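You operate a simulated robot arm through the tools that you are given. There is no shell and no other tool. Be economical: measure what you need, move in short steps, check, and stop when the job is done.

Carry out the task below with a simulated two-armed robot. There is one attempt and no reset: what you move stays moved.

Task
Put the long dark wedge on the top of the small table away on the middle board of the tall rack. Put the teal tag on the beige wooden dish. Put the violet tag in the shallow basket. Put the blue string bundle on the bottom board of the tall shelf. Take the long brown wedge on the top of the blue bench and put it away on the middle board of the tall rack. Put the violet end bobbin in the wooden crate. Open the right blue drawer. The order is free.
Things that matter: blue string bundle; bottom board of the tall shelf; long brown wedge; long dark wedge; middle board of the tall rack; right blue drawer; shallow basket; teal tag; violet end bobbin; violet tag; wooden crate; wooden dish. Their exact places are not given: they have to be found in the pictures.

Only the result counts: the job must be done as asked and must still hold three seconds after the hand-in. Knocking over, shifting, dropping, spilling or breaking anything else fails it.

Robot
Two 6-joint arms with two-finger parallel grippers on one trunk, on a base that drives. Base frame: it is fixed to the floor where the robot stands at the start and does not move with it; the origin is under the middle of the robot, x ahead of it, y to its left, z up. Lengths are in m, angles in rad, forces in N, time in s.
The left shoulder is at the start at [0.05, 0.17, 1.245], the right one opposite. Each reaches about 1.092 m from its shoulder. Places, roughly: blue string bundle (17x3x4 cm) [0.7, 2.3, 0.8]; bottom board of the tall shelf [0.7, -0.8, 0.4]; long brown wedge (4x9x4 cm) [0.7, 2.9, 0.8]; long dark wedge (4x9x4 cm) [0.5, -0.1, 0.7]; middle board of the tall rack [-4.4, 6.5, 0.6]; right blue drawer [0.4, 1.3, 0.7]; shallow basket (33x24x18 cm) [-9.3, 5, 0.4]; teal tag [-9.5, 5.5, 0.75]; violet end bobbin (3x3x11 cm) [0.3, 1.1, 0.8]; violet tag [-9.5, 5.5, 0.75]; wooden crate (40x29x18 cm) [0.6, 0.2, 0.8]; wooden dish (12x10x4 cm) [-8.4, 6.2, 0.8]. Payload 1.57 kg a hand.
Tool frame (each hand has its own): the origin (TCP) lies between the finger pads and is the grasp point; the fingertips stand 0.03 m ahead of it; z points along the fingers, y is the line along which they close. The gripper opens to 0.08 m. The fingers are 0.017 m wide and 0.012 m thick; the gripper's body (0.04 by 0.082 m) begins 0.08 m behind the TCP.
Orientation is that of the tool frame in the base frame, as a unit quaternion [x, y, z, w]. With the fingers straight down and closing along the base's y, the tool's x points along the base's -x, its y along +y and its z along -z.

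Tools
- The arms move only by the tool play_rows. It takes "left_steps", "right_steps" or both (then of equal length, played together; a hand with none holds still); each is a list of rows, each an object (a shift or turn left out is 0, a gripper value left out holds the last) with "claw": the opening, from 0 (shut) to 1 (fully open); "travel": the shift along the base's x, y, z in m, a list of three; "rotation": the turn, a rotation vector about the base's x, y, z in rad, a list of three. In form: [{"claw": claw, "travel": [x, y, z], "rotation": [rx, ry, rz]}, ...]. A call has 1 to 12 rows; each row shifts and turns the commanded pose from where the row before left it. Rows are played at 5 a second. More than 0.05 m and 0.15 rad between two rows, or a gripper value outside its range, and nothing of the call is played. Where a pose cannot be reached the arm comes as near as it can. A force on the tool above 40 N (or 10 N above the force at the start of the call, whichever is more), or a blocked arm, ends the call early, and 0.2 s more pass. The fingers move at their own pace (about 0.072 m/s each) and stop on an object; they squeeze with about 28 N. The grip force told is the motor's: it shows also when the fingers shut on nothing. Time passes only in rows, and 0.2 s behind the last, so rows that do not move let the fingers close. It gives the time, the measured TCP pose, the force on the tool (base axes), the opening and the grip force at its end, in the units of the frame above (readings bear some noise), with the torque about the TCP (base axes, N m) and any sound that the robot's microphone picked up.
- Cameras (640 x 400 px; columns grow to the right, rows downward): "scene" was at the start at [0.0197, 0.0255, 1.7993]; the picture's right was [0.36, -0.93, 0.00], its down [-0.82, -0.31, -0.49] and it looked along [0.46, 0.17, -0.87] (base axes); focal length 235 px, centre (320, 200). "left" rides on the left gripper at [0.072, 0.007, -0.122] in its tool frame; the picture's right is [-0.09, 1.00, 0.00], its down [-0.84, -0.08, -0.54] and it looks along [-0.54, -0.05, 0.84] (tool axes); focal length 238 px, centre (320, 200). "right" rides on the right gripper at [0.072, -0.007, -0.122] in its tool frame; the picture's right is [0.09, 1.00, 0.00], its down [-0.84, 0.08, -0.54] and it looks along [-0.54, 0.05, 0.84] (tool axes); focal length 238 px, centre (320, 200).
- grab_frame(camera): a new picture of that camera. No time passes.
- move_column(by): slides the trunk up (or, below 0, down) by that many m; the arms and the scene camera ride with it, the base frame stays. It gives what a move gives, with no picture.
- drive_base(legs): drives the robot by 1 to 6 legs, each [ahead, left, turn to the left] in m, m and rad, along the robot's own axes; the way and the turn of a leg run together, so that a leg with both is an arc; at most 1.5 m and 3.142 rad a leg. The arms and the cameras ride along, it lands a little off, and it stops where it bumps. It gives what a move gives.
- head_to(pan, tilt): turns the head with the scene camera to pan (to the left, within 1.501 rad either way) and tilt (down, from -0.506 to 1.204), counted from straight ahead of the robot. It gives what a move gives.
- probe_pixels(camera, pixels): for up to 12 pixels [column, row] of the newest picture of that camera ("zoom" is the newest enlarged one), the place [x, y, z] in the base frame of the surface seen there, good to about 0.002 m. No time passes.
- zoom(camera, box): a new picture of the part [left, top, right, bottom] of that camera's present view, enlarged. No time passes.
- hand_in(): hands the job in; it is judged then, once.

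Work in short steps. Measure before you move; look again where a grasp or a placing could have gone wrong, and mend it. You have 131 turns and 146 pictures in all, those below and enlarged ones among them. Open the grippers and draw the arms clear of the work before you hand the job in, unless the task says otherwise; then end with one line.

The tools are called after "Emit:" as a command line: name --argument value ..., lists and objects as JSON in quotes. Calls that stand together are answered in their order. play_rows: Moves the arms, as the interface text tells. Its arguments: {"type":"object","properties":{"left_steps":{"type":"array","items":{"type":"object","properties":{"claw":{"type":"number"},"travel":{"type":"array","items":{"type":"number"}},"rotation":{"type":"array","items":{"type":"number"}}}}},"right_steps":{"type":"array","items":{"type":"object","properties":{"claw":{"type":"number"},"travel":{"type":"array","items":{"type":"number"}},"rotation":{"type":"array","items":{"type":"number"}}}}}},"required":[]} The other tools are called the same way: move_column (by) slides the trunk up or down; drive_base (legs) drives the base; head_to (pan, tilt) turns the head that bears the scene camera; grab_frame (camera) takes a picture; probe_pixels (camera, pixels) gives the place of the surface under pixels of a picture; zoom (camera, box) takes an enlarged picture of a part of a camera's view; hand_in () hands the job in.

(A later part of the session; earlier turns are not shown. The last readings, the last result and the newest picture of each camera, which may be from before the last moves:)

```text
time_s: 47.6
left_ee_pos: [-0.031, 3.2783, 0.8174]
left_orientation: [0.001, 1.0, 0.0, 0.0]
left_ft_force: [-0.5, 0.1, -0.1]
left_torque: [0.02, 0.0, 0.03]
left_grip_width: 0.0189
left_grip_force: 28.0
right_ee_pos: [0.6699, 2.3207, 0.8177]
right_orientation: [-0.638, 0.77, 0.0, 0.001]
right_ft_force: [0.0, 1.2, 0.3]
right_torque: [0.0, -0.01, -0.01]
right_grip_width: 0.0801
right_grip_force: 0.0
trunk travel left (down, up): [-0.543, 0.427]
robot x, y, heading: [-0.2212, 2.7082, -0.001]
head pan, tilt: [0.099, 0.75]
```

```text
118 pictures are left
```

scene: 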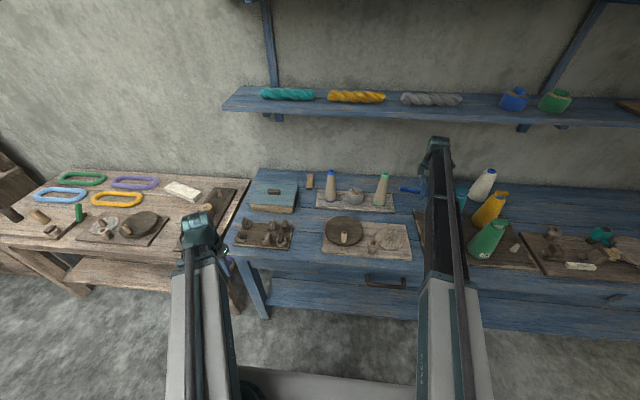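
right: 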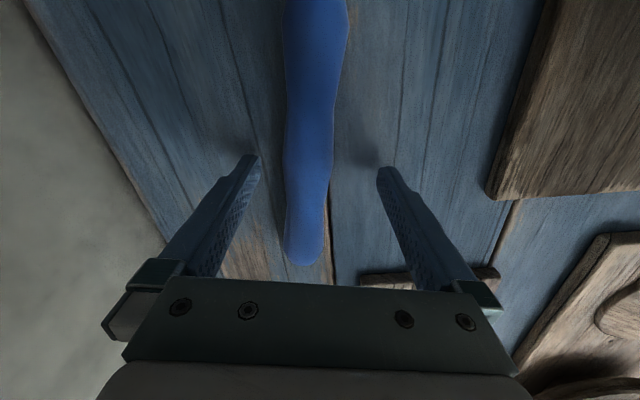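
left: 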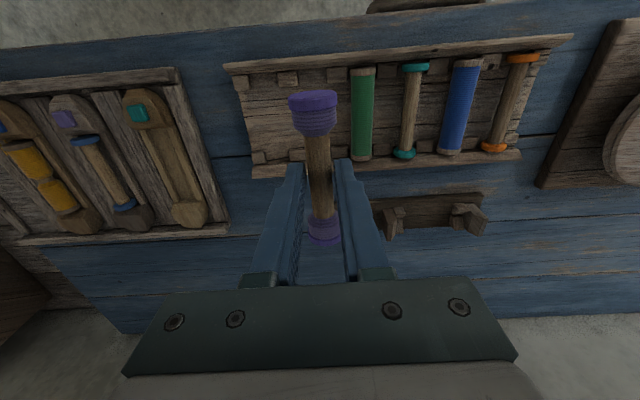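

The bundle is between the open fingers; I close and lift.

Emit:
play_rows --right_steps '[{"claw": 0}, {}, {}, {}, {}]'

Emit:
move_column --by 0.08

Emit:
grab_frame --camera "right"

```text
time_s: 48.8
left_ee_pos: [-0.029, 3.28, 0.8194]
left_orientation: [0.001, 1.0, 0.0, 0.0]
left_ft_force: [-0.4, -0.5, -0.7]
left_torque: [0.01, -0.02, -0.01]
left_grip_width: 0.0186
left_grip_force: 27.8
right_ee_pos: [0.6693, 2.3202, 0.8179]
right_orientation: [-0.638, 0.77, -0.002, 0.001]
right_ft_force: [-0.5, -0.1, 0.3]
right_torque: [0.01, 0.02, 0.01]
right_grip_width: 0.0288
right_grip_force: 28.4
trunk travel left (down, up): [-0.543, 0.427]
robot x, y, heading: [-0.2248, 2.711, -0.006]
head pan, tilt: [0.099, 0.75]
```

```text
time_s: 50.0
left_ee_pos: [-0.0304, 3.2792, 0.8972]
left_orientation: [0.001, 1.0, 0.0, -0.001]
left_ft_force: [0.7, -0.7, -0.3]
left_torque: [-0.03, 0.01, -0.02]
left_grip_width: 0.0187
left_grip_force: 28.3
right_ee_pos: [0.6699, 2.3203, 0.8975]
right_orientation: [-0.637, 0.771, -0.002, 0.001]
right_ft_force: [1.2, -1.2, -0.3]
right_torque: [0.0, -0.02, 0.02]
right_grip_width: 0.0291
right_grip_force: 28.0
trunk travel left (down, up): [-0.623, 0.347]
robot x, y, heading: [-0.2244, 2.7123, -0.003]
head pan, tilt: [0.099, 0.75]
```

```text
117 pictures are left
```

right: 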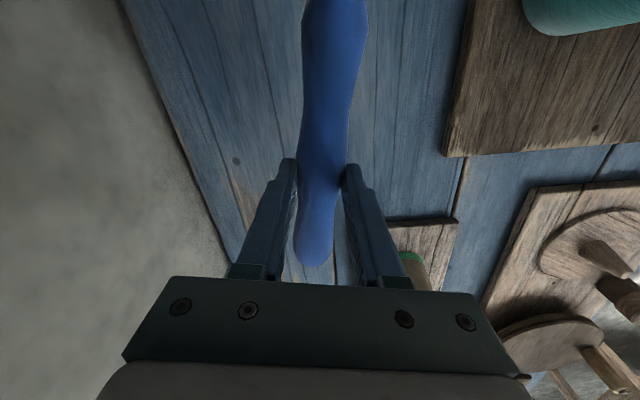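

Bundle held. I turn it in place to lie along the boom so it clears the cones, before retracting.

Emit:
play_rows --right_steps '[{"rotation": [0, 0, -0.149]}, {"rotation": [0, 0, -0.149]}, {"rotation": [0, 0, -0.149]}, {"rotation": [0, 0, -0.149]}, {"rotation": [0, 0, -0.149]}, {"rotation": [0, 0, -0.149]}, {"rotation": [0, 0, -0.149]}, {"rotation": [0, 0, -0.149]}, {"rotation": [0, 0, -0.149]}, {"rotation": [0, 0, -0.149]}, {"rotation": [0, 0, -0.149]}]'

Emit:
grab_frame --camera "right"

```text
time_s: 52.4
left_ee_pos: [-0.0301, 3.279, 0.8979]
left_orientation: [0.002, 1.0, -0.001, 0.0]
left_ft_force: [0.4, -0.1, 0.0]
left_torque: [0.02, 0.0, 0.02]
left_grip_width: 0.0189
left_grip_force: 28.1
right_ee_pos: [0.6691, 2.3224, 0.8974]
right_orientation: [0.129, 0.992, -0.002, 0.0]
right_ft_force: [0.1, 0.1, -1.3]
right_torque: [0.02, -0.01, 0.01]
right_grip_width: 0.0286
right_grip_force: 27.7
trunk travel left (down, up): [-0.623, 0.347]
robot x, y, heading: [-0.2248, 2.711, -0.003]
head pan, tilt: [0.099, 0.75]
```

```text
116 pictures are left
```

right: 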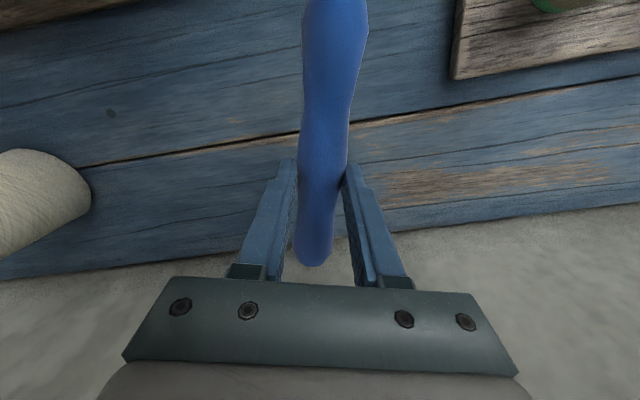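

Now I retract along the clear line.

Emit:
play_rows --right_steps '[{"travel": [-0.0405, 0.0105, 0]}, {"travel": [-0.0405, 0.0105, 0]}, {"travel": [-0.0405, 0.0105, 0]}, {"travel": [-0.0405, 0.0105, 0]}, {"travel": [-0.0405, 0.0105, 0]}, {"travel": [-0.0405, 0.0105, 0]}, {"travel": [-0.0405, 0.0105, 0]}, {"travel": [-0.0405, 0.0105, 0]}, {"travel": [-0.0405, 0.0105, 0]}, {"travel": [-0.0405, 0.0105, 0]}, {"travel": [-0.0405, 0.0105, 0]}]'

Emit:
grab_frame --camera "scene"

```text
time_s: 54.8
left_ee_pos: [-0.0303, 3.2792, 0.8977]
left_orientation: [0.0, 1.0, 0.0, 0.0]
left_ft_force: [0.1, 0.7, -0.4]
left_torque: [0.02, 0.0, -0.02]
left_grip_width: 0.0188
left_grip_force: 28.5
right_ee_pos: [0.2231, 2.4391, 0.8989]
right_orientation: [0.127, 0.992, -0.001, -0.001]
right_ft_force: [-0.2, 0.6, 0.0]
right_torque: [0.02, -0.01, 0.02]
right_grip_width: 0.0288
right_grip_force: 27.7
trunk travel left (down, up): [-0.623, 0.347]
robot x, y, heading: [-0.2235, 2.7064, -0.006]
head pan, tilt: [0.099, 0.75]
```

```text
115 pictures are left
```

scene: 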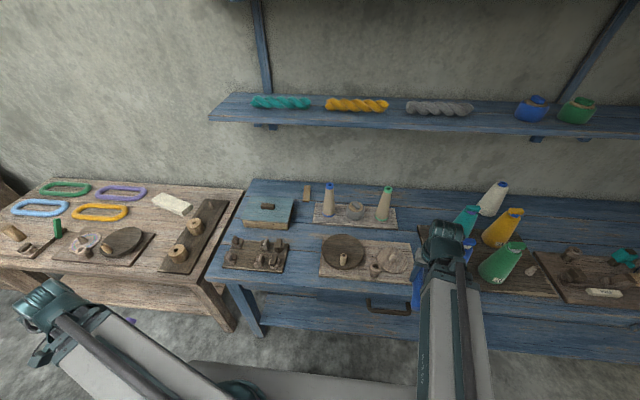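

Nothing disturbed. I back off and drive right, back to the crate.

Emit:
drive_base --legs '[[-0.25, 0, 0.004], [0, -1.3, 0], [0, -1.3, 0]]'

Emit:
move_column --by 0.1

Emit:
head_to --pan -0.3 --tilt 0.7

Emit:
grab_frame --camera "scene"

```text
time_s: 68.6
left_ee_pos: [-0.3512, 0.7288, 0.8976]
left_orientation: [0.018, 1.0, 0.0, 0.0]
left_ft_force: [-0.3, 0.7, -0.7]
left_torque: [0.01, 0.01, 0.02]
left_grip_width: 0.0186
left_grip_force: 27.6
right_ee_pos: [-0.1251, -0.1194, 0.8976]
right_orientation: [0.144, 0.99, -0.002, -0.001]
right_ft_force: [-1.5, 0.4, -0.9]
right_torque: [0.02, 0.02, 0.01]
right_grip_width: 0.029
right_grip_force: 28.0
trunk travel left (down, up): [-0.623, 0.347]
robot x, y, heading: [-0.562, 0.1667, -0.033]
head pan, tilt: [0.099, 0.75]
```

```text
time_s: 69.9
left_ee_pos: [-0.3508, 0.7314, 0.9968]
left_orientation: [0.017, 1.0, 0.0, 0.0]
left_ft_force: [0.7, -0.1, -0.6]
left_torque: [0.03, -0.02, -0.01]
left_grip_width: 0.0188
left_grip_force: 28.0
right_ee_pos: [-0.1248, -0.1181, 0.9981]
right_orientation: [0.144, 0.99, -0.002, 0.0]
right_ft_force: [0.7, -0.1, 0.5]
right_torque: [-0.02, 0.02, -0.03]
right_grip_width: 0.0289
right_grip_force: 27.9
trunk travel left (down, up): [-0.723, 0.247]
robot x, y, heading: [-0.5619, 0.1681, -0.038]
head pan, tilt: [0.099, 0.75]
```

```text
time_s: 70.8
left_ee_pos: [-0.3506, 0.7293, 0.9981]
left_orientation: [0.018, 1.0, 0.0, -0.001]
left_ft_force: [0.2, -0.3, 0.2]
left_torque: [-0.01, 0.03, -0.01]
left_grip_width: 0.0185
left_grip_force: 28.3
right_ee_pos: [-0.1253, -0.1192, 0.9979]
right_orientation: [0.144, 0.99, -0.002, 0.0]
right_ft_force: [-0.2, -0.5, -0.8]
right_torque: [0.01, 0.01, 0.02]
right_grip_width: 0.0289
right_grip_force: 27.7
trunk travel left (down, up): [-0.723, 0.247]
robot x, y, heading: [-0.5639, 0.164, -0.035]
head pan, tilt: [-0.3, 0.7]
```

```text
114 pictures are left
```

scene: 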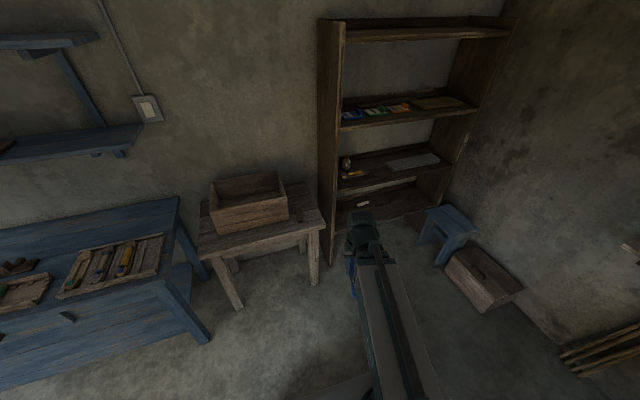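

I measure the tall shelf's bottom board and surroundings.

Emit:
zoom --camera "scene" --box '[310, 130, 510, 255]'

Emit:
probe_pixels --camera "scene" --pixels '[[345, 205], [363, 203], [395, 202], [420, 205], [390, 212], [400, 217], [330, 250], [440, 168], [380, 175], [425, 215], [455, 215], [430, 205]]'

```text
3.20 times, centred on (410, 192) of scene
```

zoom: 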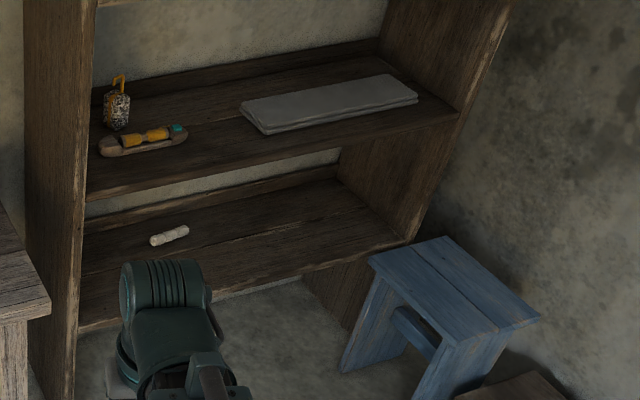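

```text
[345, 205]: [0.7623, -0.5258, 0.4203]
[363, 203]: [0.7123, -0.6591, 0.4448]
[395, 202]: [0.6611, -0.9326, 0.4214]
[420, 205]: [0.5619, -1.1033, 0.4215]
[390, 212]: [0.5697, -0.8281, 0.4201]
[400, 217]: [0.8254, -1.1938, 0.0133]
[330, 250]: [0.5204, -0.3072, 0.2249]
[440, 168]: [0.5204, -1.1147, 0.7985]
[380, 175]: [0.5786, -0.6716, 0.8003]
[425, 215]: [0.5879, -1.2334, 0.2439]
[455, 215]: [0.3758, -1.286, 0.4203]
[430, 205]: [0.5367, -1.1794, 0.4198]
```

Bottom board top is z 0.421, x 0.5–0.85. First the crate: I drive forward, squaring the heading.

Emit:
drive_base --legs '[[0.4, 0, 0.035]]'

Emit:
play_rows --left_steps '[{"travel": [0.045, 0, 0]}, {"travel": [0.045, 0, 0]}, {"travel": [0.04, -0.02, 0]}, {"travel": [0.035, -0.03, 0]}, {"travel": [0.035, -0.03, 0]}, {"travel": [0.035, -0.03, 0]}, {"travel": [0.03, -0.038, 0]}, {"travel": [0.03, -0.038, 0]}, {"travel": [0.03, -0.038, 0]}, {"travel": [0.03, -0.038, 0]}]'

Emit:
grab_frame --camera "scene"

```text
time_s: 73.3
left_ee_pos: [0.0384, 0.7288, 0.9978]
left_orientation: [0.001, 1.0, 0.0, -0.001]
left_ft_force: [0.3, -0.6, 0.4]
left_torque: [0.01, 0.02, 0.01]
left_grip_width: 0.0188
left_grip_force: 28.1
right_ee_pos: [0.2915, -0.1129, 0.9987]
right_orientation: [0.127, 0.992, -0.002, 0.0]
right_ft_force: [-0.2, 0.8, -0.9]
right_torque: [-0.03, 0.01, -0.01]
right_grip_width: 0.0289
right_grip_force: 28.3
trunk travel left (down, up): [-0.723, 0.247]
robot x, y, heading: [-0.154, 0.1565, -0.0]
head pan, tilt: [-0.3, 0.7]
```

```text
time_s: 75.5
left_ee_pos: [0.392, 0.4671, 0.997]
left_orientation: [0.002, 1.0, 0.0, 0.0]
left_ft_force: [0.5, 0.4, -0.9]
left_torque: [-0.04, 0.0, 0.03]
left_grip_width: 0.019
left_grip_force: 28.1
right_ee_pos: [0.2915, -0.1123, 0.9976]
right_orientation: [0.127, 0.992, -0.002, 0.0]
right_ft_force: [-0.1, 0.1, -0.5]
right_torque: [0.0, -0.01, -0.04]
right_grip_width: 0.0289
right_grip_force: 28.1
trunk travel left (down, up): [-0.723, 0.247]
robot x, y, heading: [-0.1547, 0.1611, 0.0]
head pan, tilt: [-0.3, 0.7]
```

```text
112 pictures are left
```

scene: 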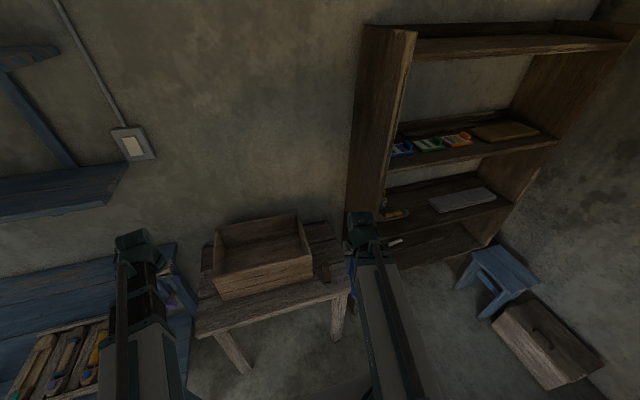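

I move the left hand over the crate middle and swing the right hand away from the table.

Emit:
play_rows --left_steps '[{"travel": [0.026, -0.0335, 0]}, {"travel": [0.026, -0.0335, 0]}, {"travel": [0.026, -0.0335, 0]}, {"travel": [0.026, -0.0335, 0]}, {"travel": [0.026, -0.0335, 0]}, {"travel": [0.026, -0.0335, 0]}, {"travel": [0.026, -0.0335, 0]}, {"travel": [0.026, -0.0335, 0]}]' --right_steps '[{"travel": [0, -0.03, 0]}, {"travel": [0, -0.03, 0]}, {"travel": [-0.01, -0.03, 0]}, {"travel": [-0.02, -0.025, 0]}, {"travel": [-0.02, -0.025, 0]}, {"travel": [-0.02, -0.025, 0]}, {"travel": [-0.02, -0.025, 0]}, {}]'

Emit:
grab_frame --camera "left"

```text
time_s: 77.3
left_ee_pos: [0.6002, 0.1983, 0.9977]
left_orientation: [0.001, 1.0, 0.0, 0.0]
left_ft_force: [-0.3, -0.2, 0.1]
left_torque: [0.0, 0.03, -0.01]
left_grip_width: 0.0186
left_grip_force: 28.6
left hand out of reach, approached as far as the arm can: row 6
right_ee_pos: [0.1997, -0.3014, 0.9972]
right_orientation: [0.128, 0.992, -0.002, 0.0]
right_ft_force: [-0.1, 0.1, -0.6]
right_torque: [-0.02, 0.03, 0.01]
right_grip_width: 0.0289
right_grip_force: 28.0
trunk travel left (down, up): [-0.723, 0.247]
robot x, y, heading: [-0.1577, 0.156, -0.003]
head pan, tilt: [-0.3, 0.7]
```

```text
111 pictures are left
```

left: 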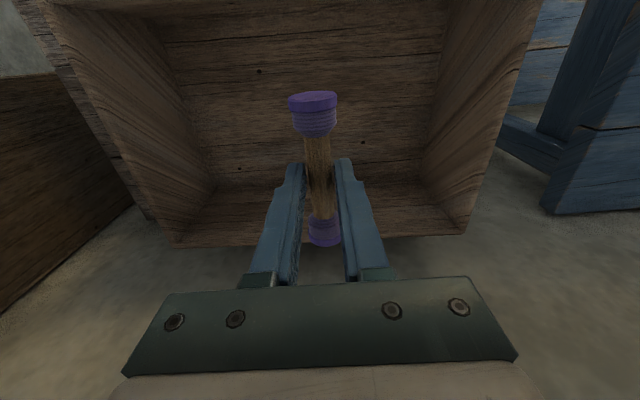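

I measure the crate floor depth and inner edges.

Emit:
probe_pixels --camera "left" --pixels '[[250, 100], [390, 150], [220, 215], [250, 30], [310, 235], [450, 215], [150, 150]]'

```text
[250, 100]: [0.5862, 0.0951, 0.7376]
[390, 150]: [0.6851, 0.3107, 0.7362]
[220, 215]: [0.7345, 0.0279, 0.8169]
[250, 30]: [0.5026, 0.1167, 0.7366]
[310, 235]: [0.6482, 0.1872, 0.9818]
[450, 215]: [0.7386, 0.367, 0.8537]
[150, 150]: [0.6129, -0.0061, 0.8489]
```

Floor z 0.737. I lower part way and check boom clearance over the crate's front wall.

Emit:
move_column --by -0.13

Emit:
head_to --pan 0.0 --tilt 0.75

Emit:
grab_frame --camera "scene"

Emit:
grab_frame --camera "right"

```text
time_s: 78.9
left_ee_pos: [0.5992, 0.1978, 0.8676]
left_orientation: [0.001, 1.0, 0.0, 0.0]
left_ft_force: [0.5, -0.6, -0.7]
left_torque: [0.0, 0.01, 0.0]
left_grip_width: 0.0188
left_grip_force: 27.5
right_ee_pos: [0.1995, -0.3015, 0.8673]
right_orientation: [0.128, 0.992, -0.002, 0.0]
right_ft_force: [-0.9, 0.0, -0.5]
right_torque: [0.0, 0.02, 0.0]
right_grip_width: 0.0287
right_grip_force: 28.2
trunk travel left (down, up): [-0.593, 0.377]
robot x, y, heading: [-0.1598, 0.1564, -0.005]
head pan, tilt: [-0.3, 0.7]
```

```text
time_s: 79.7
left_ee_pos: [0.5989, 0.1994, 0.8671]
left_orientation: [0.001, 1.0, 0.0, 0.0]
left_ft_force: [-1.0, -0.2, 0.1]
left_torque: [0.0, 0.0, -0.01]
left_grip_width: 0.0187
left_grip_force: 28.1
right_ee_pos: [0.1988, -0.3024, 0.868]
right_orientation: [0.128, 0.992, -0.001, 0.0]
right_ft_force: [-0.3, 0.3, -0.7]
right_torque: [0.0, -0.04, 0.02]
right_grip_width: 0.0289
right_grip_force: 28.2
trunk travel left (down, up): [-0.593, 0.377]
robot x, y, heading: [-0.1583, 0.1609, -0.002]
head pan, tilt: [0.0, 0.75]
```

```text
110 pictures are left
```

scene: 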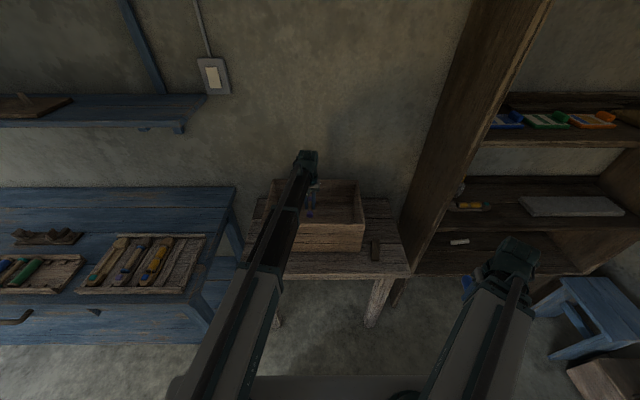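

```text
109 pictures are left
```

right: 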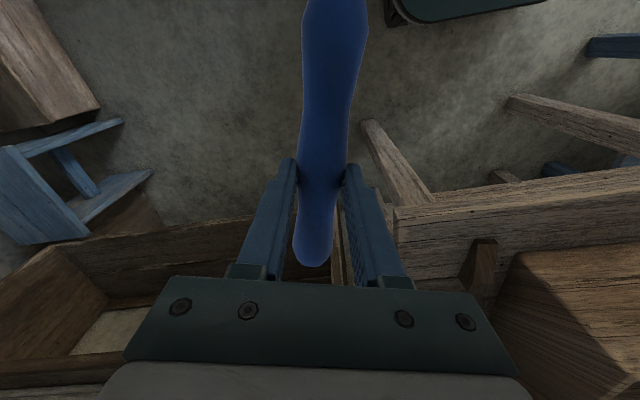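

I zoom on the left boom over the crate to measure its sides.

Emit:
zoom --camera "scene" --box '[230, 140, 390, 290]'

```text
2.67 times, centred on (310, 215) of scene
```

zoom: 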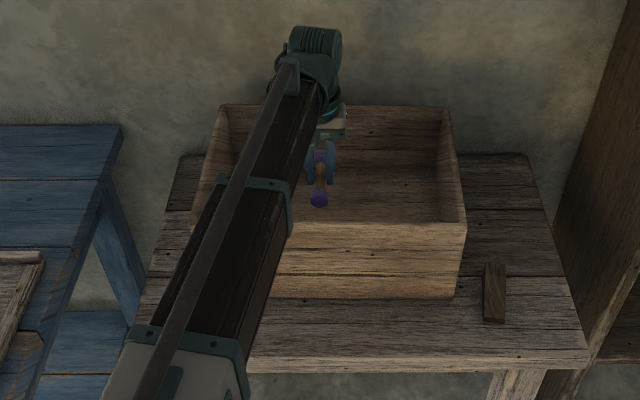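

Emit:
probe_pixels --camera "zoom" --pixels '[[303, 150], [290, 195], [288, 225], [265, 270], [278, 235], [295, 180], [310, 140], [320, 120], [340, 130], [270, 180]]'

```text
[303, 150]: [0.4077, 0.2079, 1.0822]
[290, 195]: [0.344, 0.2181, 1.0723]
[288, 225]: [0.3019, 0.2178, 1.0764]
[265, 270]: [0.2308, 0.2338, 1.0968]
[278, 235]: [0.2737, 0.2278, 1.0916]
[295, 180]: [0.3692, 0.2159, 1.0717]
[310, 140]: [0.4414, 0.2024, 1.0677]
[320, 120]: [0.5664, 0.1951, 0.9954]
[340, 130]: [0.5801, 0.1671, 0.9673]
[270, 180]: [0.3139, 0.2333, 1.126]
```

Boom underside stays ~0.17 above the TCP, so it clears the 0.88 wall. I lower to TCP 0.782 and release.

Emit:
move_column --by -0.085

Emit:
play_rows --left_steps '[{"claw": 0.4}, {}, {}, {}]'

Emit:
move_column --by 0.22

Emit:
grab_frame --camera "left"

```text
time_s: 80.9
left_ee_pos: [0.5994, 0.199, 0.782]
left_orientation: [0.001, 1.0, 0.0, 0.001]
left_ft_force: [0.2, 0.4, -0.3]
left_torque: [-0.03, 0.02, 0.03]
left_grip_width: 0.0188
left_grip_force: 28.2
right_ee_pos: [0.1974, -0.3021, 0.7829]
right_orientation: [0.128, 0.992, -0.002, 0.0]
right_ft_force: [0.0, -0.4, -0.5]
right_torque: [0.02, 0.0, 0.02]
right_grip_width: 0.0289
right_grip_force: 28.1
trunk travel left (down, up): [-0.508, 0.462]
robot x, y, heading: [-0.1546, 0.1598, -0.004]
head pan, tilt: [0.0, 0.75]
```

```text
time_s: 81.9
left_ee_pos: [0.6005, 0.199, 0.7842]
left_orientation: [0.001, 1.0, 0.0, 0.0]
left_ft_force: [0.0, -0.2, 0.2]
left_torque: [0.0, -0.04, 0.01]
left_grip_width: 0.0319
left_grip_force: 0.0
right_ee_pos: [0.1996, -0.3015, 0.7828]
right_orientation: [0.128, 0.992, -0.002, 0.0]
right_ft_force: [-0.7, 0.7, -1.4]
right_torque: [-0.01, -0.01, 0.0]
right_grip_width: 0.0287
right_grip_force: 27.6
trunk travel left (down, up): [-0.508, 0.462]
robot x, y, heading: [-0.1569, 0.1597, -0.005]
head pan, tilt: [0.0, 0.75]
```

```text
time_s: 84.2
left_ee_pos: [0.6, 0.1991, 1.0026]
left_orientation: [0.001, 1.0, 0.001, 0.0]
left_ft_force: [0.8, -0.2, 0.5]
left_torque: [0.02, -0.01, -0.03]
left_grip_width: 0.0319
left_grip_force: 0.1
right_ee_pos: [0.1995, -0.3028, 1.0034]
right_orientation: [0.128, 0.992, -0.002, 0.0]
right_ft_force: [0.6, 0.1, -0.5]
right_torque: [-0.01, 0.0, -0.02]
right_grip_width: 0.0288
right_grip_force: 28.2
trunk travel left (down, up): [-0.728, 0.242]
robot x, y, heading: [-0.1576, 0.1629, -0.0]
head pan, tilt: [0.0, 0.75]
```

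```text
107 pictures are left
```

left: 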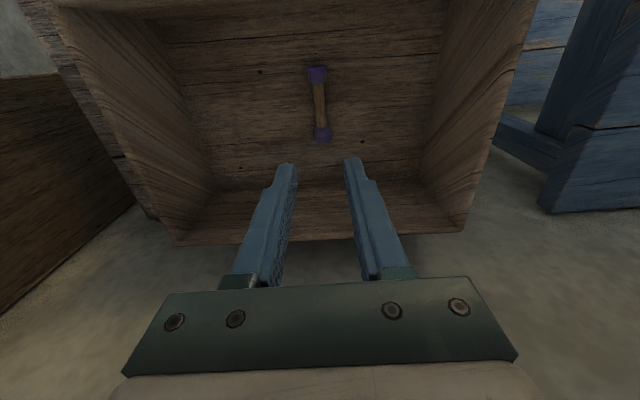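

The bobbin lies in the crate. I draw the left hand back to the side, then go to the tall shelf with the bundle.

Emit:
play_rows --left_steps '[{"travel": [-0.026, 0.0335, 0], "claw": 1}, {"travel": [-0.026, 0.0335, 0]}, {"travel": [-0.026, 0.0335, 0]}, {"travel": [-0.026, 0.0335, 0]}, {"travel": [-0.026, 0.0335, 0]}, {"travel": [-0.026, 0.0335, 0]}, {"travel": [-0.026, 0.0335, 0]}, {"travel": [-0.026, 0.0335, 0]}, {"travel": [-0.03, 0.038, 0]}, {"travel": [-0.03, 0.038, 0]}, {"travel": [-0.03, 0.038, 0]}, {"travel": [-0.03, 0.038, 0]}]'

Emit:
play_rows --left_steps '[{"travel": [-0.035, 0.03, 0]}, {"travel": [-0.035, 0.03, 0]}, {"travel": [-0.035, 0.03, 0]}, {"travel": [-0.04, 0.02, 0]}, {"travel": [-0.045, 0, 0]}, {"travel": [-0.045, 0, 0]}, {}, {}, {}, {}, {}, {}]' --right_steps '[{"rotation": [0, 0, 0.145]}, {"rotation": [0, 0, 0.145]}, {"rotation": [0, 0, 0.145]}, {"rotation": [0, 0, 0.145]}, {"rotation": [0, 0, 0.145]}, {"rotation": [0, 0, 0.145]}, {"rotation": [0, 0, 0.145]}, {"rotation": [0, 0, 0.145]}, {"rotation": [0, 0, 0.145]}, {"rotation": [0, 0, 0.145]}, {"rotation": [0, 0, 0.145]}, {"rotation": [0, 0, 0.145]}]'

Emit:
drive_base --legs '[[-0.15, 0, 0], [0, -0.76, 0]]'

Emit:
head_to --pan -0.2 --tilt 0.75

Emit:
grab_frame --camera "scene"

Emit:
grab_frame --camera "right"

```text
time_s: 86.8
left_ee_pos: [0.2738, 0.6224, 1.0027]
left_orientation: [0.002, 1.0, 0.0, 0.0]
left_ft_force: [0.2, -0.2, 0.2]
left_torque: [0.04, -0.01, 0.03]
left_grip_width: 0.0799
left_grip_force: 0.1
right_ee_pos: [0.1985, -0.3013, 1.0024]
right_orientation: [0.128, 0.992, -0.002, 0.0]
right_ft_force: [-1.1, -0.1, 0.1]
right_torque: [-0.01, 0.01, 0.01]
right_grip_width: 0.029
right_grip_force: 28.2
trunk travel left (down, up): [-0.728, 0.242]
robot x, y, heading: [-0.1568, 0.1612, -0.001]
head pan, tilt: [0.0, 0.75]
```

```text
time_s: 89.4
left_ee_pos: [0.0391, 0.7306, 1.0032]
left_orientation: [0.001, 1.0, 0.0, 0.0]
left_ft_force: [0.0, -0.2, -0.6]
left_torque: [0.01, 0.01, -0.01]
left_grip_width: 0.0799
left_grip_force: 0.0
right_ee_pos: [0.198, -0.3014, 1.0033]
right_orientation: [-0.676, 0.737, -0.001, 0.0]
right_ft_force: [-0.3, 0.8, -0.1]
right_torque: [-0.04, -0.03, 0.04]
right_grip_width: 0.0288
right_grip_force: 27.9
trunk travel left (down, up): [-0.728, 0.242]
robot x, y, heading: [-0.1556, 0.1617, 0.001]
head pan, tilt: [0.0, 0.75]
```

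```text
time_s: 94.5
left_ee_pos: [-0.1181, -0.029, 1.0022]
left_orientation: [-0.001, 1.0, 0.0, 0.0]
left_ft_force: [0.3, 0.0, -0.3]
left_torque: [0.01, 0.0, 0.0]
left_grip_width: 0.0801
left_grip_force: 0.1
right_ee_pos: [0.0461, -1.0612, 1.0032]
right_orientation: [-0.677, 0.736, -0.002, 0.001]
right_ft_force: [0.4, 0.1, -0.6]
right_torque: [-0.03, -0.02, 0.01]
right_grip_width: 0.0289
right_grip_force: 27.7
trunk travel left (down, up): [-0.728, 0.242]
robot x, y, heading: [-0.3114, -0.5992, 0.001]
head pan, tilt: [0.0, 0.75]
```

```text
time_s: 95.2
left_ee_pos: [-0.1178, -0.0295, 1.0032]
left_orientation: [0.0, 1.0, 0.0, -0.001]
left_ft_force: [0.1, -0.2, -0.5]
left_torque: [-0.01, 0.02, -0.01]
left_grip_width: 0.0799
left_grip_force: 0.0
right_ee_pos: [0.0471, -1.0611, 1.0022]
right_orientation: [-0.677, 0.736, -0.002, 0.002]
right_ft_force: [0.7, -0.1, -0.8]
right_torque: [-0.03, -0.01, 0.02]
right_grip_width: 0.0292
right_grip_force: 28.3
trunk travel left (down, up): [-0.728, 0.242]
robot x, y, heading: [-0.3138, -0.5997, 0.003]
head pan, tilt: [-0.201, 0.75]
```

```text
106 pictures are left
```

scene: 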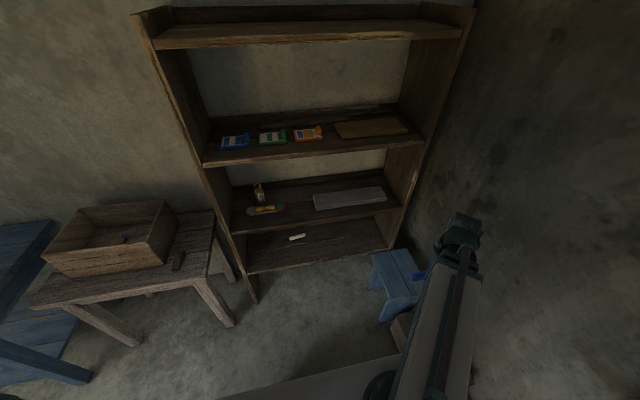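

```text
105 pictures are left
```

right: 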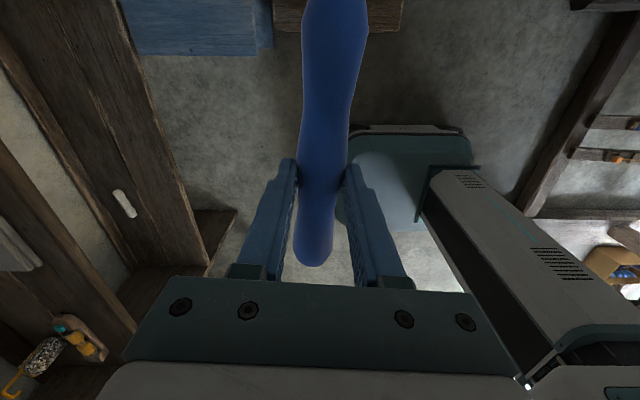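

I measure the base plate near the hand's planned low path and the shelf edges.

Emit:
probe_pixels --camera "scene" --pixels '[[300, 390], [380, 362], [250, 268], [300, 262], [385, 250], [235, 230], [300, 222], [395, 207], [300, 238], [215, 160], [420, 330], [372, 265]]'

Emit:
probe_pixels --camera "right" --pixels '[[410, 140], [360, 150], [440, 180], [350, 200], [330, 15], [313, 255]]'

```text
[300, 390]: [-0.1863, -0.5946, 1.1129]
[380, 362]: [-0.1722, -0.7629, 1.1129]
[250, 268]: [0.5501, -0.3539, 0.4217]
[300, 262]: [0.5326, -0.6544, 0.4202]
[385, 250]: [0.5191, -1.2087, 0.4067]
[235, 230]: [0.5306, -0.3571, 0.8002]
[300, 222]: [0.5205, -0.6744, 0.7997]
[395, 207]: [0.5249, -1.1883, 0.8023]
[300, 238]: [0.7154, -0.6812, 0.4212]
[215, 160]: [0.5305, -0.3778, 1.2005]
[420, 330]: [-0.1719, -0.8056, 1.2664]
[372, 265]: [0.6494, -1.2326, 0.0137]
```

```text
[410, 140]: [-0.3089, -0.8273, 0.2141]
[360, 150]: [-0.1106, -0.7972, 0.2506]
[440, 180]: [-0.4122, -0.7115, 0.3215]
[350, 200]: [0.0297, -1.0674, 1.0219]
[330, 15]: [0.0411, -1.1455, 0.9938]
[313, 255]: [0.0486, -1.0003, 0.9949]
```

Base front is ~0.2 m ahead of centre and 0.25 high, so the hand can go low at x ≥ 0.15. I swing the right hand to the front and lower the trunk.

Emit:
play_rows --right_steps '[{"travel": [0.0155, 0.035, 0]}, {"travel": [0.0155, 0.035, 0]}, {"travel": [0.0155, 0.035, 0]}, {"travel": [0.0155, 0.035, 0]}, {"travel": [0.0155, 0.035, 0]}, {"travel": [0.0155, 0.035, 0]}, {"travel": [0.0155, 0.035, 0]}, {"travel": [0.0155, 0.035, 0]}]'

Emit:
move_column --by -0.537

Emit:
head_to --pan -0.2 --tilt 0.5

Emit:
grab_frame --camera "scene"

```text
time_s: 97.0
left_ee_pos: [-0.1178, -0.0295, 1.0034]
left_orientation: [-0.001, 1.0, 0.001, 0.0]
left_ft_force: [0.9, 0.4, 0.9]
left_torque: [0.0, 0.0, 0.01]
left_grip_width: 0.08
left_grip_force: 0.1
right_ee_pos: [0.1723, -0.7842, 1.0029]
right_orientation: [-0.677, 0.736, -0.002, 0.001]
right_ft_force: [0.1, -0.7, -0.5]
right_torque: [-0.01, -0.02, -0.01]
right_grip_width: 0.0291
right_grip_force: 27.9
right hand out of reach, approached as far as the arm can: row 2, 3
trunk travel left (down, up): [-0.728, 0.242]
robot x, y, heading: [-0.3109, -0.6017, 0.005]
head pan, tilt: [-0.201, 0.75]
```

```text
refused: -0.537 is not a number from -0.4 to 0.4
```

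```text
time_s: 97.8
left_ee_pos: [-0.1168, -0.0291, 1.0031]
left_orientation: [-0.001, 1.0, 0.0, 0.0]
left_ft_force: [0.4, -0.5, 0.5]
left_torque: [-0.03, 0.01, -0.02]
left_grip_width: 0.0801
left_grip_force: 0.1
right_ee_pos: [0.1727, -0.7852, 1.004]
right_orientation: [-0.677, 0.736, -0.001, 0.001]
right_ft_force: [0.0, -0.7, -1.1]
right_torque: [-0.01, 0.05, -0.01]
right_grip_width: 0.029
right_grip_force: 28.0
trunk travel left (down, up): [-0.728, 0.242]
robot x, y, heading: [-0.3085, -0.6048, 0.002]
head pan, tilt: [-0.201, 0.499]
```

```text
104 pictures are left
```

scene: 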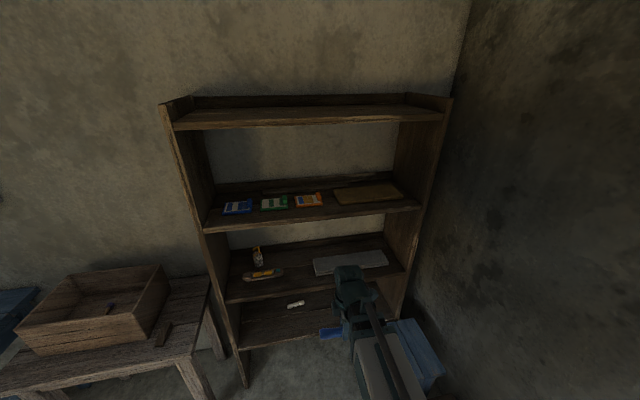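

The move is limited to 0.4; I lower in two parts and look.

Emit:
move_column --by -0.3

Emit:
move_column --by -0.238

Emit:
grab_frame --camera "scene"

```text
time_s: 100.8
left_ee_pos: [-0.117, -0.028, 0.703]
left_orientation: [-0.002, 1.0, 0.0, 0.0]
left_ft_force: [0.1, 0.4, -0.5]
left_torque: [0.01, 0.01, 0.0]
left_grip_width: 0.0799
left_grip_force: 0.1
right_ee_pos: [0.1721, -0.7845, 0.7034]
right_orientation: [-0.677, 0.736, -0.001, 0.001]
right_ft_force: [0.0, 0.6, -0.4]
right_torque: [-0.01, 0.02, 0.01]
right_grip_width: 0.0287
right_grip_force: 28.0
trunk travel left (down, up): [-0.428, 0.542]
robot x, y, heading: [-0.3117, -0.6004, 0.001]
head pan, tilt: [-0.201, 0.499]
```

```text
time_s: 103.3
left_ee_pos: [-0.1179, -0.0292, 0.4657]
left_orientation: [0.0, 1.0, 0.0, 0.0]
left_ft_force: [0.4, -0.4, -0.7]
left_torque: [0.02, 0.04, -0.01]
left_grip_width: 0.0802
left_grip_force: 0.1
right_ee_pos: [0.1732, -0.7846, 0.4644]
right_orientation: [-0.677, 0.736, -0.001, 0.001]
right_ft_force: [-0.3, -0.5, -0.2]
right_torque: [0.01, 0.01, -0.01]
right_grip_width: 0.0286
right_grip_force: 27.8
trunk travel left (down, up): [-0.19, 0.78]
robot x, y, heading: [-0.3129, -0.6003, -0.004]
head pan, tilt: [-0.201, 0.499]
```

```text
103 pictures are left
```

scene: 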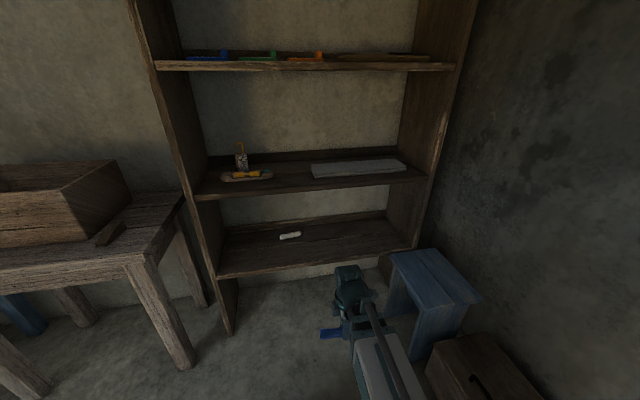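

Emit:
probe_pixels --camera "scene" --pixels '[[320, 189], [320, 194], [320, 197], [330, 254], [330, 262], [348, 266], [335, 333], [345, 290], [372, 300], [290, 236]]'

```text
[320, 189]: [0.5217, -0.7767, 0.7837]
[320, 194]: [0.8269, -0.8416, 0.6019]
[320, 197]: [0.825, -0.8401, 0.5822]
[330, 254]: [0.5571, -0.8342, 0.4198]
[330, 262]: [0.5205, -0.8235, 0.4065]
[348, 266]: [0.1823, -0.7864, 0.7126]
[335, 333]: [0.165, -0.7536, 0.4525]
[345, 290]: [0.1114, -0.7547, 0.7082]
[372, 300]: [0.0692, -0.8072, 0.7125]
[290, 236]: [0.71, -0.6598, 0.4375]
```

Board underside ~0.77 vs arm top ~0.73: it fits. I extend straight in to x≈0.595.

Emit:
play_rows --right_steps '[{"travel": [0.042, 0, 0]}, {"travel": [0.042, 0, 0]}, {"travel": [0.042, 0, 0]}, {"travel": [0.042, 0, 0]}, {"travel": [0.042, 0, 0]}, {"travel": [0.042, 0, 0]}, {"travel": [0.042, 0, 0]}, {"travel": [0.042, 0, 0]}, {"travel": [0.042, 0, 0]}, {"travel": [0.042, 0, 0]}]'

Emit:
grab_frame --camera "scene"

Emit:
grab_frame --camera "right"

```text
time_s: 105.5
left_ee_pos: [-0.118, -0.0277, 0.4646]
left_orientation: [0.0, 1.0, 0.0, 0.0]
left_ft_force: [0.1, 0.2, -0.1]
left_torque: [0.02, -0.02, -0.04]
left_grip_width: 0.0802
left_grip_force: 0.0
right_ee_pos: [0.5931, -0.7843, 0.4638]
right_orientation: [-0.677, 0.736, -0.002, 0.001]
right_ft_force: [-0.7, -0.2, 0.2]
right_torque: [0.0, -0.03, 0.01]
right_grip_width: 0.0291
right_grip_force: 28.3
trunk travel left (down, up): [-0.19, 0.78]
robot x, y, heading: [-0.31, -0.6004, 0.002]
head pan, tilt: [-0.201, 0.499]
```

```text
102 pictures are left
```

scene: 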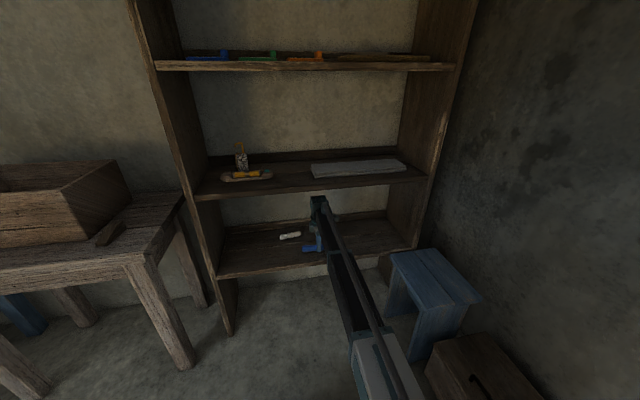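

```text
101 pictures are left
```

right: 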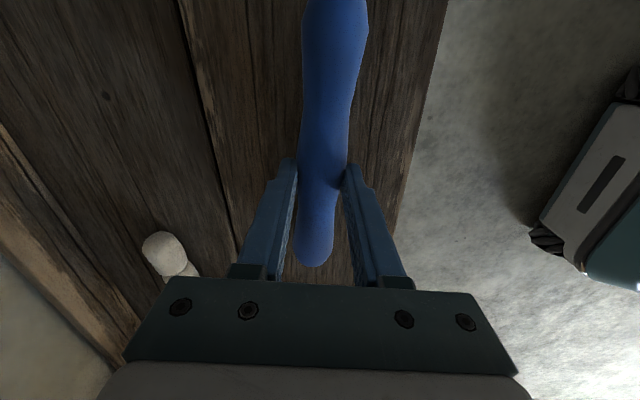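

The bundle is above the board by ~4 mm. I lower, release, rise a little, and retract.

Emit:
move_column --by -0.003

Emit:
play_rows --right_steps '[{"claw": 0.7}, {}, {}, {}]'

Emit:
move_column --by 0.034

Emit:
grab_frame --camera "right"

```text
time_s: 106.0
left_ee_pos: [-0.1171, -0.03, 0.4608]
left_orientation: [-0.001, 1.0, 0.0, 0.0]
left_ft_force: [-0.7, -0.7, 0.0]
left_torque: [-0.01, 0.01, -0.02]
left_grip_width: 0.0799
left_grip_force: 0.0
right_ee_pos: [0.5928, -0.7844, 0.4609]
right_orientation: [-0.677, 0.736, -0.001, 0.0]
right_ft_force: [0.5, 0.0, -0.7]
right_torque: [0.02, 0.03, 0.0]
right_grip_width: 0.029
right_grip_force: 28.4
trunk travel left (down, up): [-0.187, 0.783]
robot x, y, heading: [-0.3146, -0.6008, 0.002]
head pan, tilt: [-0.201, 0.499]
```

```text
time_s: 107.0
left_ee_pos: [-0.1177, -0.0281, 0.4622]
left_orientation: [-0.002, 1.0, 0.0, 0.0]
left_ft_force: [-0.9, -0.1, -0.2]
left_torque: [0.0, 0.0, -0.03]
left_grip_width: 0.08
left_grip_force: 0.1
right_ee_pos: [0.5925, -0.784, 0.462]
right_orientation: [-0.677, 0.736, -0.001, 0.001]
right_ft_force: [0.2, 0.0, -0.1]
right_torque: [-0.02, 0.02, 0.01]
right_grip_width: 0.056
right_grip_force: 0.0
trunk travel left (down, up): [-0.187, 0.783]
robot x, y, heading: [-0.3105, -0.6025, 0.005]
head pan, tilt: [-0.201, 0.499]
```

```text
time_s: 107.8
left_ee_pos: [-0.118, -0.0296, 0.495]
left_orientation: [-0.001, 1.0, 0.0, 0.0]
left_ft_force: [0.5, -0.1, -0.5]
left_torque: [0.01, 0.05, 0.0]
left_grip_width: 0.08
left_grip_force: 0.0
right_ee_pos: [0.593, -0.7836, 0.4956]
right_orientation: [-0.677, 0.736, -0.001, 0.002]
right_ft_force: [-0.2, 0.0, -0.1]
right_torque: [-0.02, 0.04, 0.0]
right_grip_width: 0.0562
right_grip_force: 0.0
trunk travel left (down, up): [-0.221, 0.749]
robot x, y, heading: [-0.3061, -0.6033, 0.002]
head pan, tilt: [-0.201, 0.499]
```

```text
100 pictures are left
```

right: 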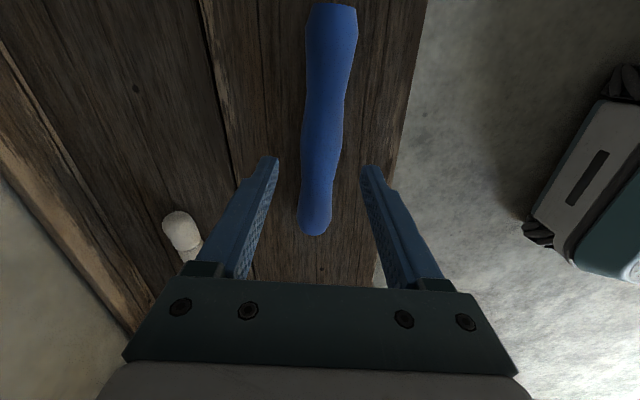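

The bundle lies on the bottom board. I retract, then raise the trunk and turn the gripper back.

Emit:
play_rows --right_steps '[{"travel": [-0.042, 0, 0]}, {"travel": [-0.042, 0, 0]}, {"travel": [-0.042, 0, 0]}, {"travel": [-0.042, 0, 0]}, {"travel": [-0.042, 0, 0]}, {"travel": [-0.042, 0, 0]}, {"travel": [-0.042, 0, 0]}, {"travel": [-0.042, 0, 0]}, {"travel": [-0.042, 0, 0]}, {"travel": [-0.042, 0, 0]}]'

Emit:
move_column --by 0.4

Emit:
play_rows --right_steps '[{"rotation": [0, 0, -0.1492], "claw": 1}, {"rotation": [0, 0, -0.1492]}, {"rotation": [0, 0, -0.1492]}, {"rotation": [0, 0, -0.1492]}, {"rotation": [0, 0, -0.1492]}, {"rotation": [0, 0, -0.1492]}, {"rotation": [0, 0, -0.1492]}, {"rotation": [0, 0, -0.1492]}, {"rotation": [0, 0, -0.1492]}, {"rotation": [0, 0, -0.1492]}]'

Emit:
drive_base --legs '[[0, 0.5, 0]]'

Emit:
head_to --pan 0 --tilt 0.75

Emit:
grab_frame --camera "scene"

Emit:
grab_frame --camera "right"

```text
time_s: 110.0
left_ee_pos: [-0.1176, -0.028, 0.4959]
left_orientation: [-0.001, 1.0, 0.0, 0.001]
left_ft_force: [-1.1, -0.5, 0.6]
left_torque: [-0.02, -0.02, 0.05]
left_grip_width: 0.0801
left_grip_force: 0.0
right_ee_pos: [0.1726, -0.7859, 0.496]
right_orientation: [-0.677, 0.736, -0.001, 0.002]
right_ft_force: [0.7, 0.0, -0.2]
right_torque: [-0.02, 0.03, 0.01]
right_grip_width: 0.0562
right_grip_force: 0.0
right hand out of reach, approached as far as the arm can: row 3, 5
trunk travel left (down, up): [-0.221, 0.749]
robot x, y, heading: [-0.3133, -0.598, 0.001]
head pan, tilt: [-0.201, 0.499]
```

```text
time_s: 113.8
left_ee_pos: [-0.1168, -0.0297, 0.8955]
left_orientation: [-0.001, 1.0, 0.0, 0.001]
left_ft_force: [-0.4, 0.1, 0.3]
left_torque: [0.02, 0.01, 0.01]
left_grip_width: 0.08
left_grip_force: 0.1
right_ee_pos: [0.1722, -0.7851, 0.8946]
right_orientation: [-0.677, 0.736, -0.001, 0.001]
right_ft_force: [-0.1, 0.1, 0.3]
right_torque: [0.0, 0.01, -0.03]
right_grip_width: 0.056
right_grip_force: 0.1
trunk travel left (down, up): [-0.621, 0.349]
robot x, y, heading: [-0.3117, -0.6048, 0.002]
head pan, tilt: [-0.201, 0.499]
```

```text
time_s: 116.0
left_ee_pos: [-0.1183, -0.0297, 0.8958]
left_orientation: [0.0, 1.0, 0.0, 0.0]
left_ft_force: [-0.3, 0.8, -0.2]
left_torque: [-0.01, 0.0, 0.07]
left_grip_width: 0.08
left_grip_force: 0.0
right_ee_pos: [0.1731, -0.7863, 0.8958]
right_orientation: [0.005, 1.0, -0.001, 0.0]
right_ft_force: [0.4, -0.6, -0.4]
right_torque: [-0.02, 0.02, -0.02]
right_grip_width: 0.0798
right_grip_force: 0.0
trunk travel left (down, up): [-0.621, 0.349]
robot x, y, heading: [-0.3143, -0.5981, 0.006]
head pan, tilt: [-0.201, 0.499]
```

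```text
time_s: 119.0
left_ee_pos: [-0.1226, 0.4742, 0.8958]
left_orientation: [-0.004, 1.0, -0.001, 0.0]
left_ft_force: [0.2, 0.1, -0.2]
left_torque: [0.03, 0.01, -0.01]
left_grip_width: 0.0799
left_grip_force: 0.0
right_ee_pos: [0.1708, -0.282, 0.8963]
right_orientation: [-0.001, 1.0, -0.002, 0.0]
right_ft_force: [0.2, 0.5, -0.5]
right_torque: [0.02, 0.02, 0.0]
right_grip_width: 0.0797
right_grip_force: 0.1
trunk travel left (down, up): [-0.621, 0.349]
robot x, y, heading: [-0.3133, -0.0993, 0.005]
head pan, tilt: [-0.201, 0.499]
```

```text
time_s: 119.7
left_ee_pos: [-0.1244, 0.4728, 0.8952]
left_orientation: [-0.004, 1.0, 0.0, 0.001]
left_ft_force: [-0.5, 0.3, 0.2]
left_torque: [-0.01, -0.03, -0.01]
left_grip_width: 0.08
left_grip_force: 0.1
right_ee_pos: [0.1716, -0.2815, 0.8954]
right_orientation: [0.0, 1.0, -0.001, 0.0]
right_ft_force: [0.4, 0.0, -0.3]
right_torque: [0.0, -0.01, -0.02]
right_grip_width: 0.08
right_grip_force: 0.0
trunk travel left (down, up): [-0.621, 0.349]
robot x, y, heading: [-0.3153, -0.0969, 0.005]
head pan, tilt: [0.0, 0.75]
```

```text
99 pictures are left
```

scene: 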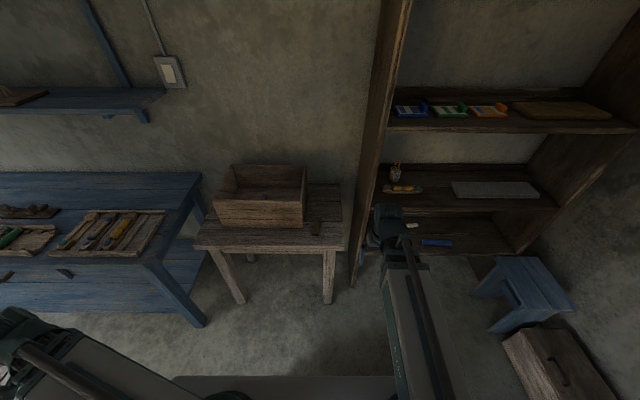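

```text
98 pictures are left
```

right: 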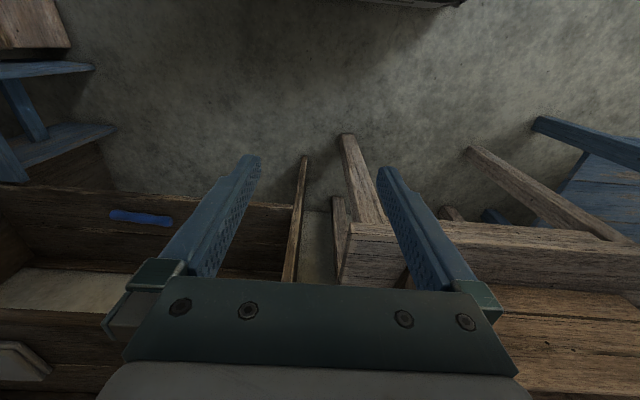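

Bundle is safely on the board. I zoom on the dark wedge near (315,228).

Emit:
zoom --camera "scene" --box '[280, 190, 360, 250]'

```text
6.67 times, centred on (320, 220) of scene
```

zoom: 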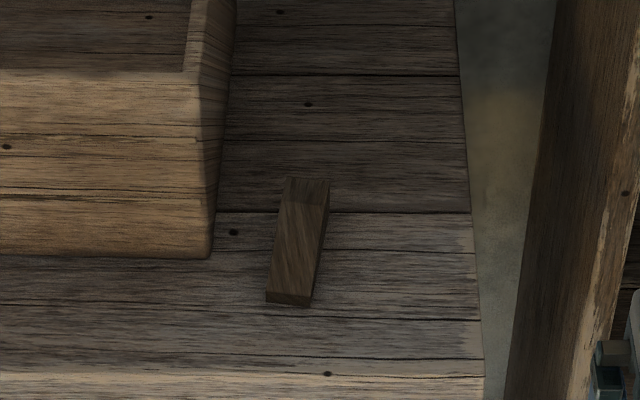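

Emit:
probe_pixels --camera "zoom" --pixels '[[290, 182], [327, 184], [288, 200], [322, 205], [268, 292], [308, 297], [300, 240], [280, 240], [312, 245], [288, 302], [205, 250], [250, 300]]'

```text
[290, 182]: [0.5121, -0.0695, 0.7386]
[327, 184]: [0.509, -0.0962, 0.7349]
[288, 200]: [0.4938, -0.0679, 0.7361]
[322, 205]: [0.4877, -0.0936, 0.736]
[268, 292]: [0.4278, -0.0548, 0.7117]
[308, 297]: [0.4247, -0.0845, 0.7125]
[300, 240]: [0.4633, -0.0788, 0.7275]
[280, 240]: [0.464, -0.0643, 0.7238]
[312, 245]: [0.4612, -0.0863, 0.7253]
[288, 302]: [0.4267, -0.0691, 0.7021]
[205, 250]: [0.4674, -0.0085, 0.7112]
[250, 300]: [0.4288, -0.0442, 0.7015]
```

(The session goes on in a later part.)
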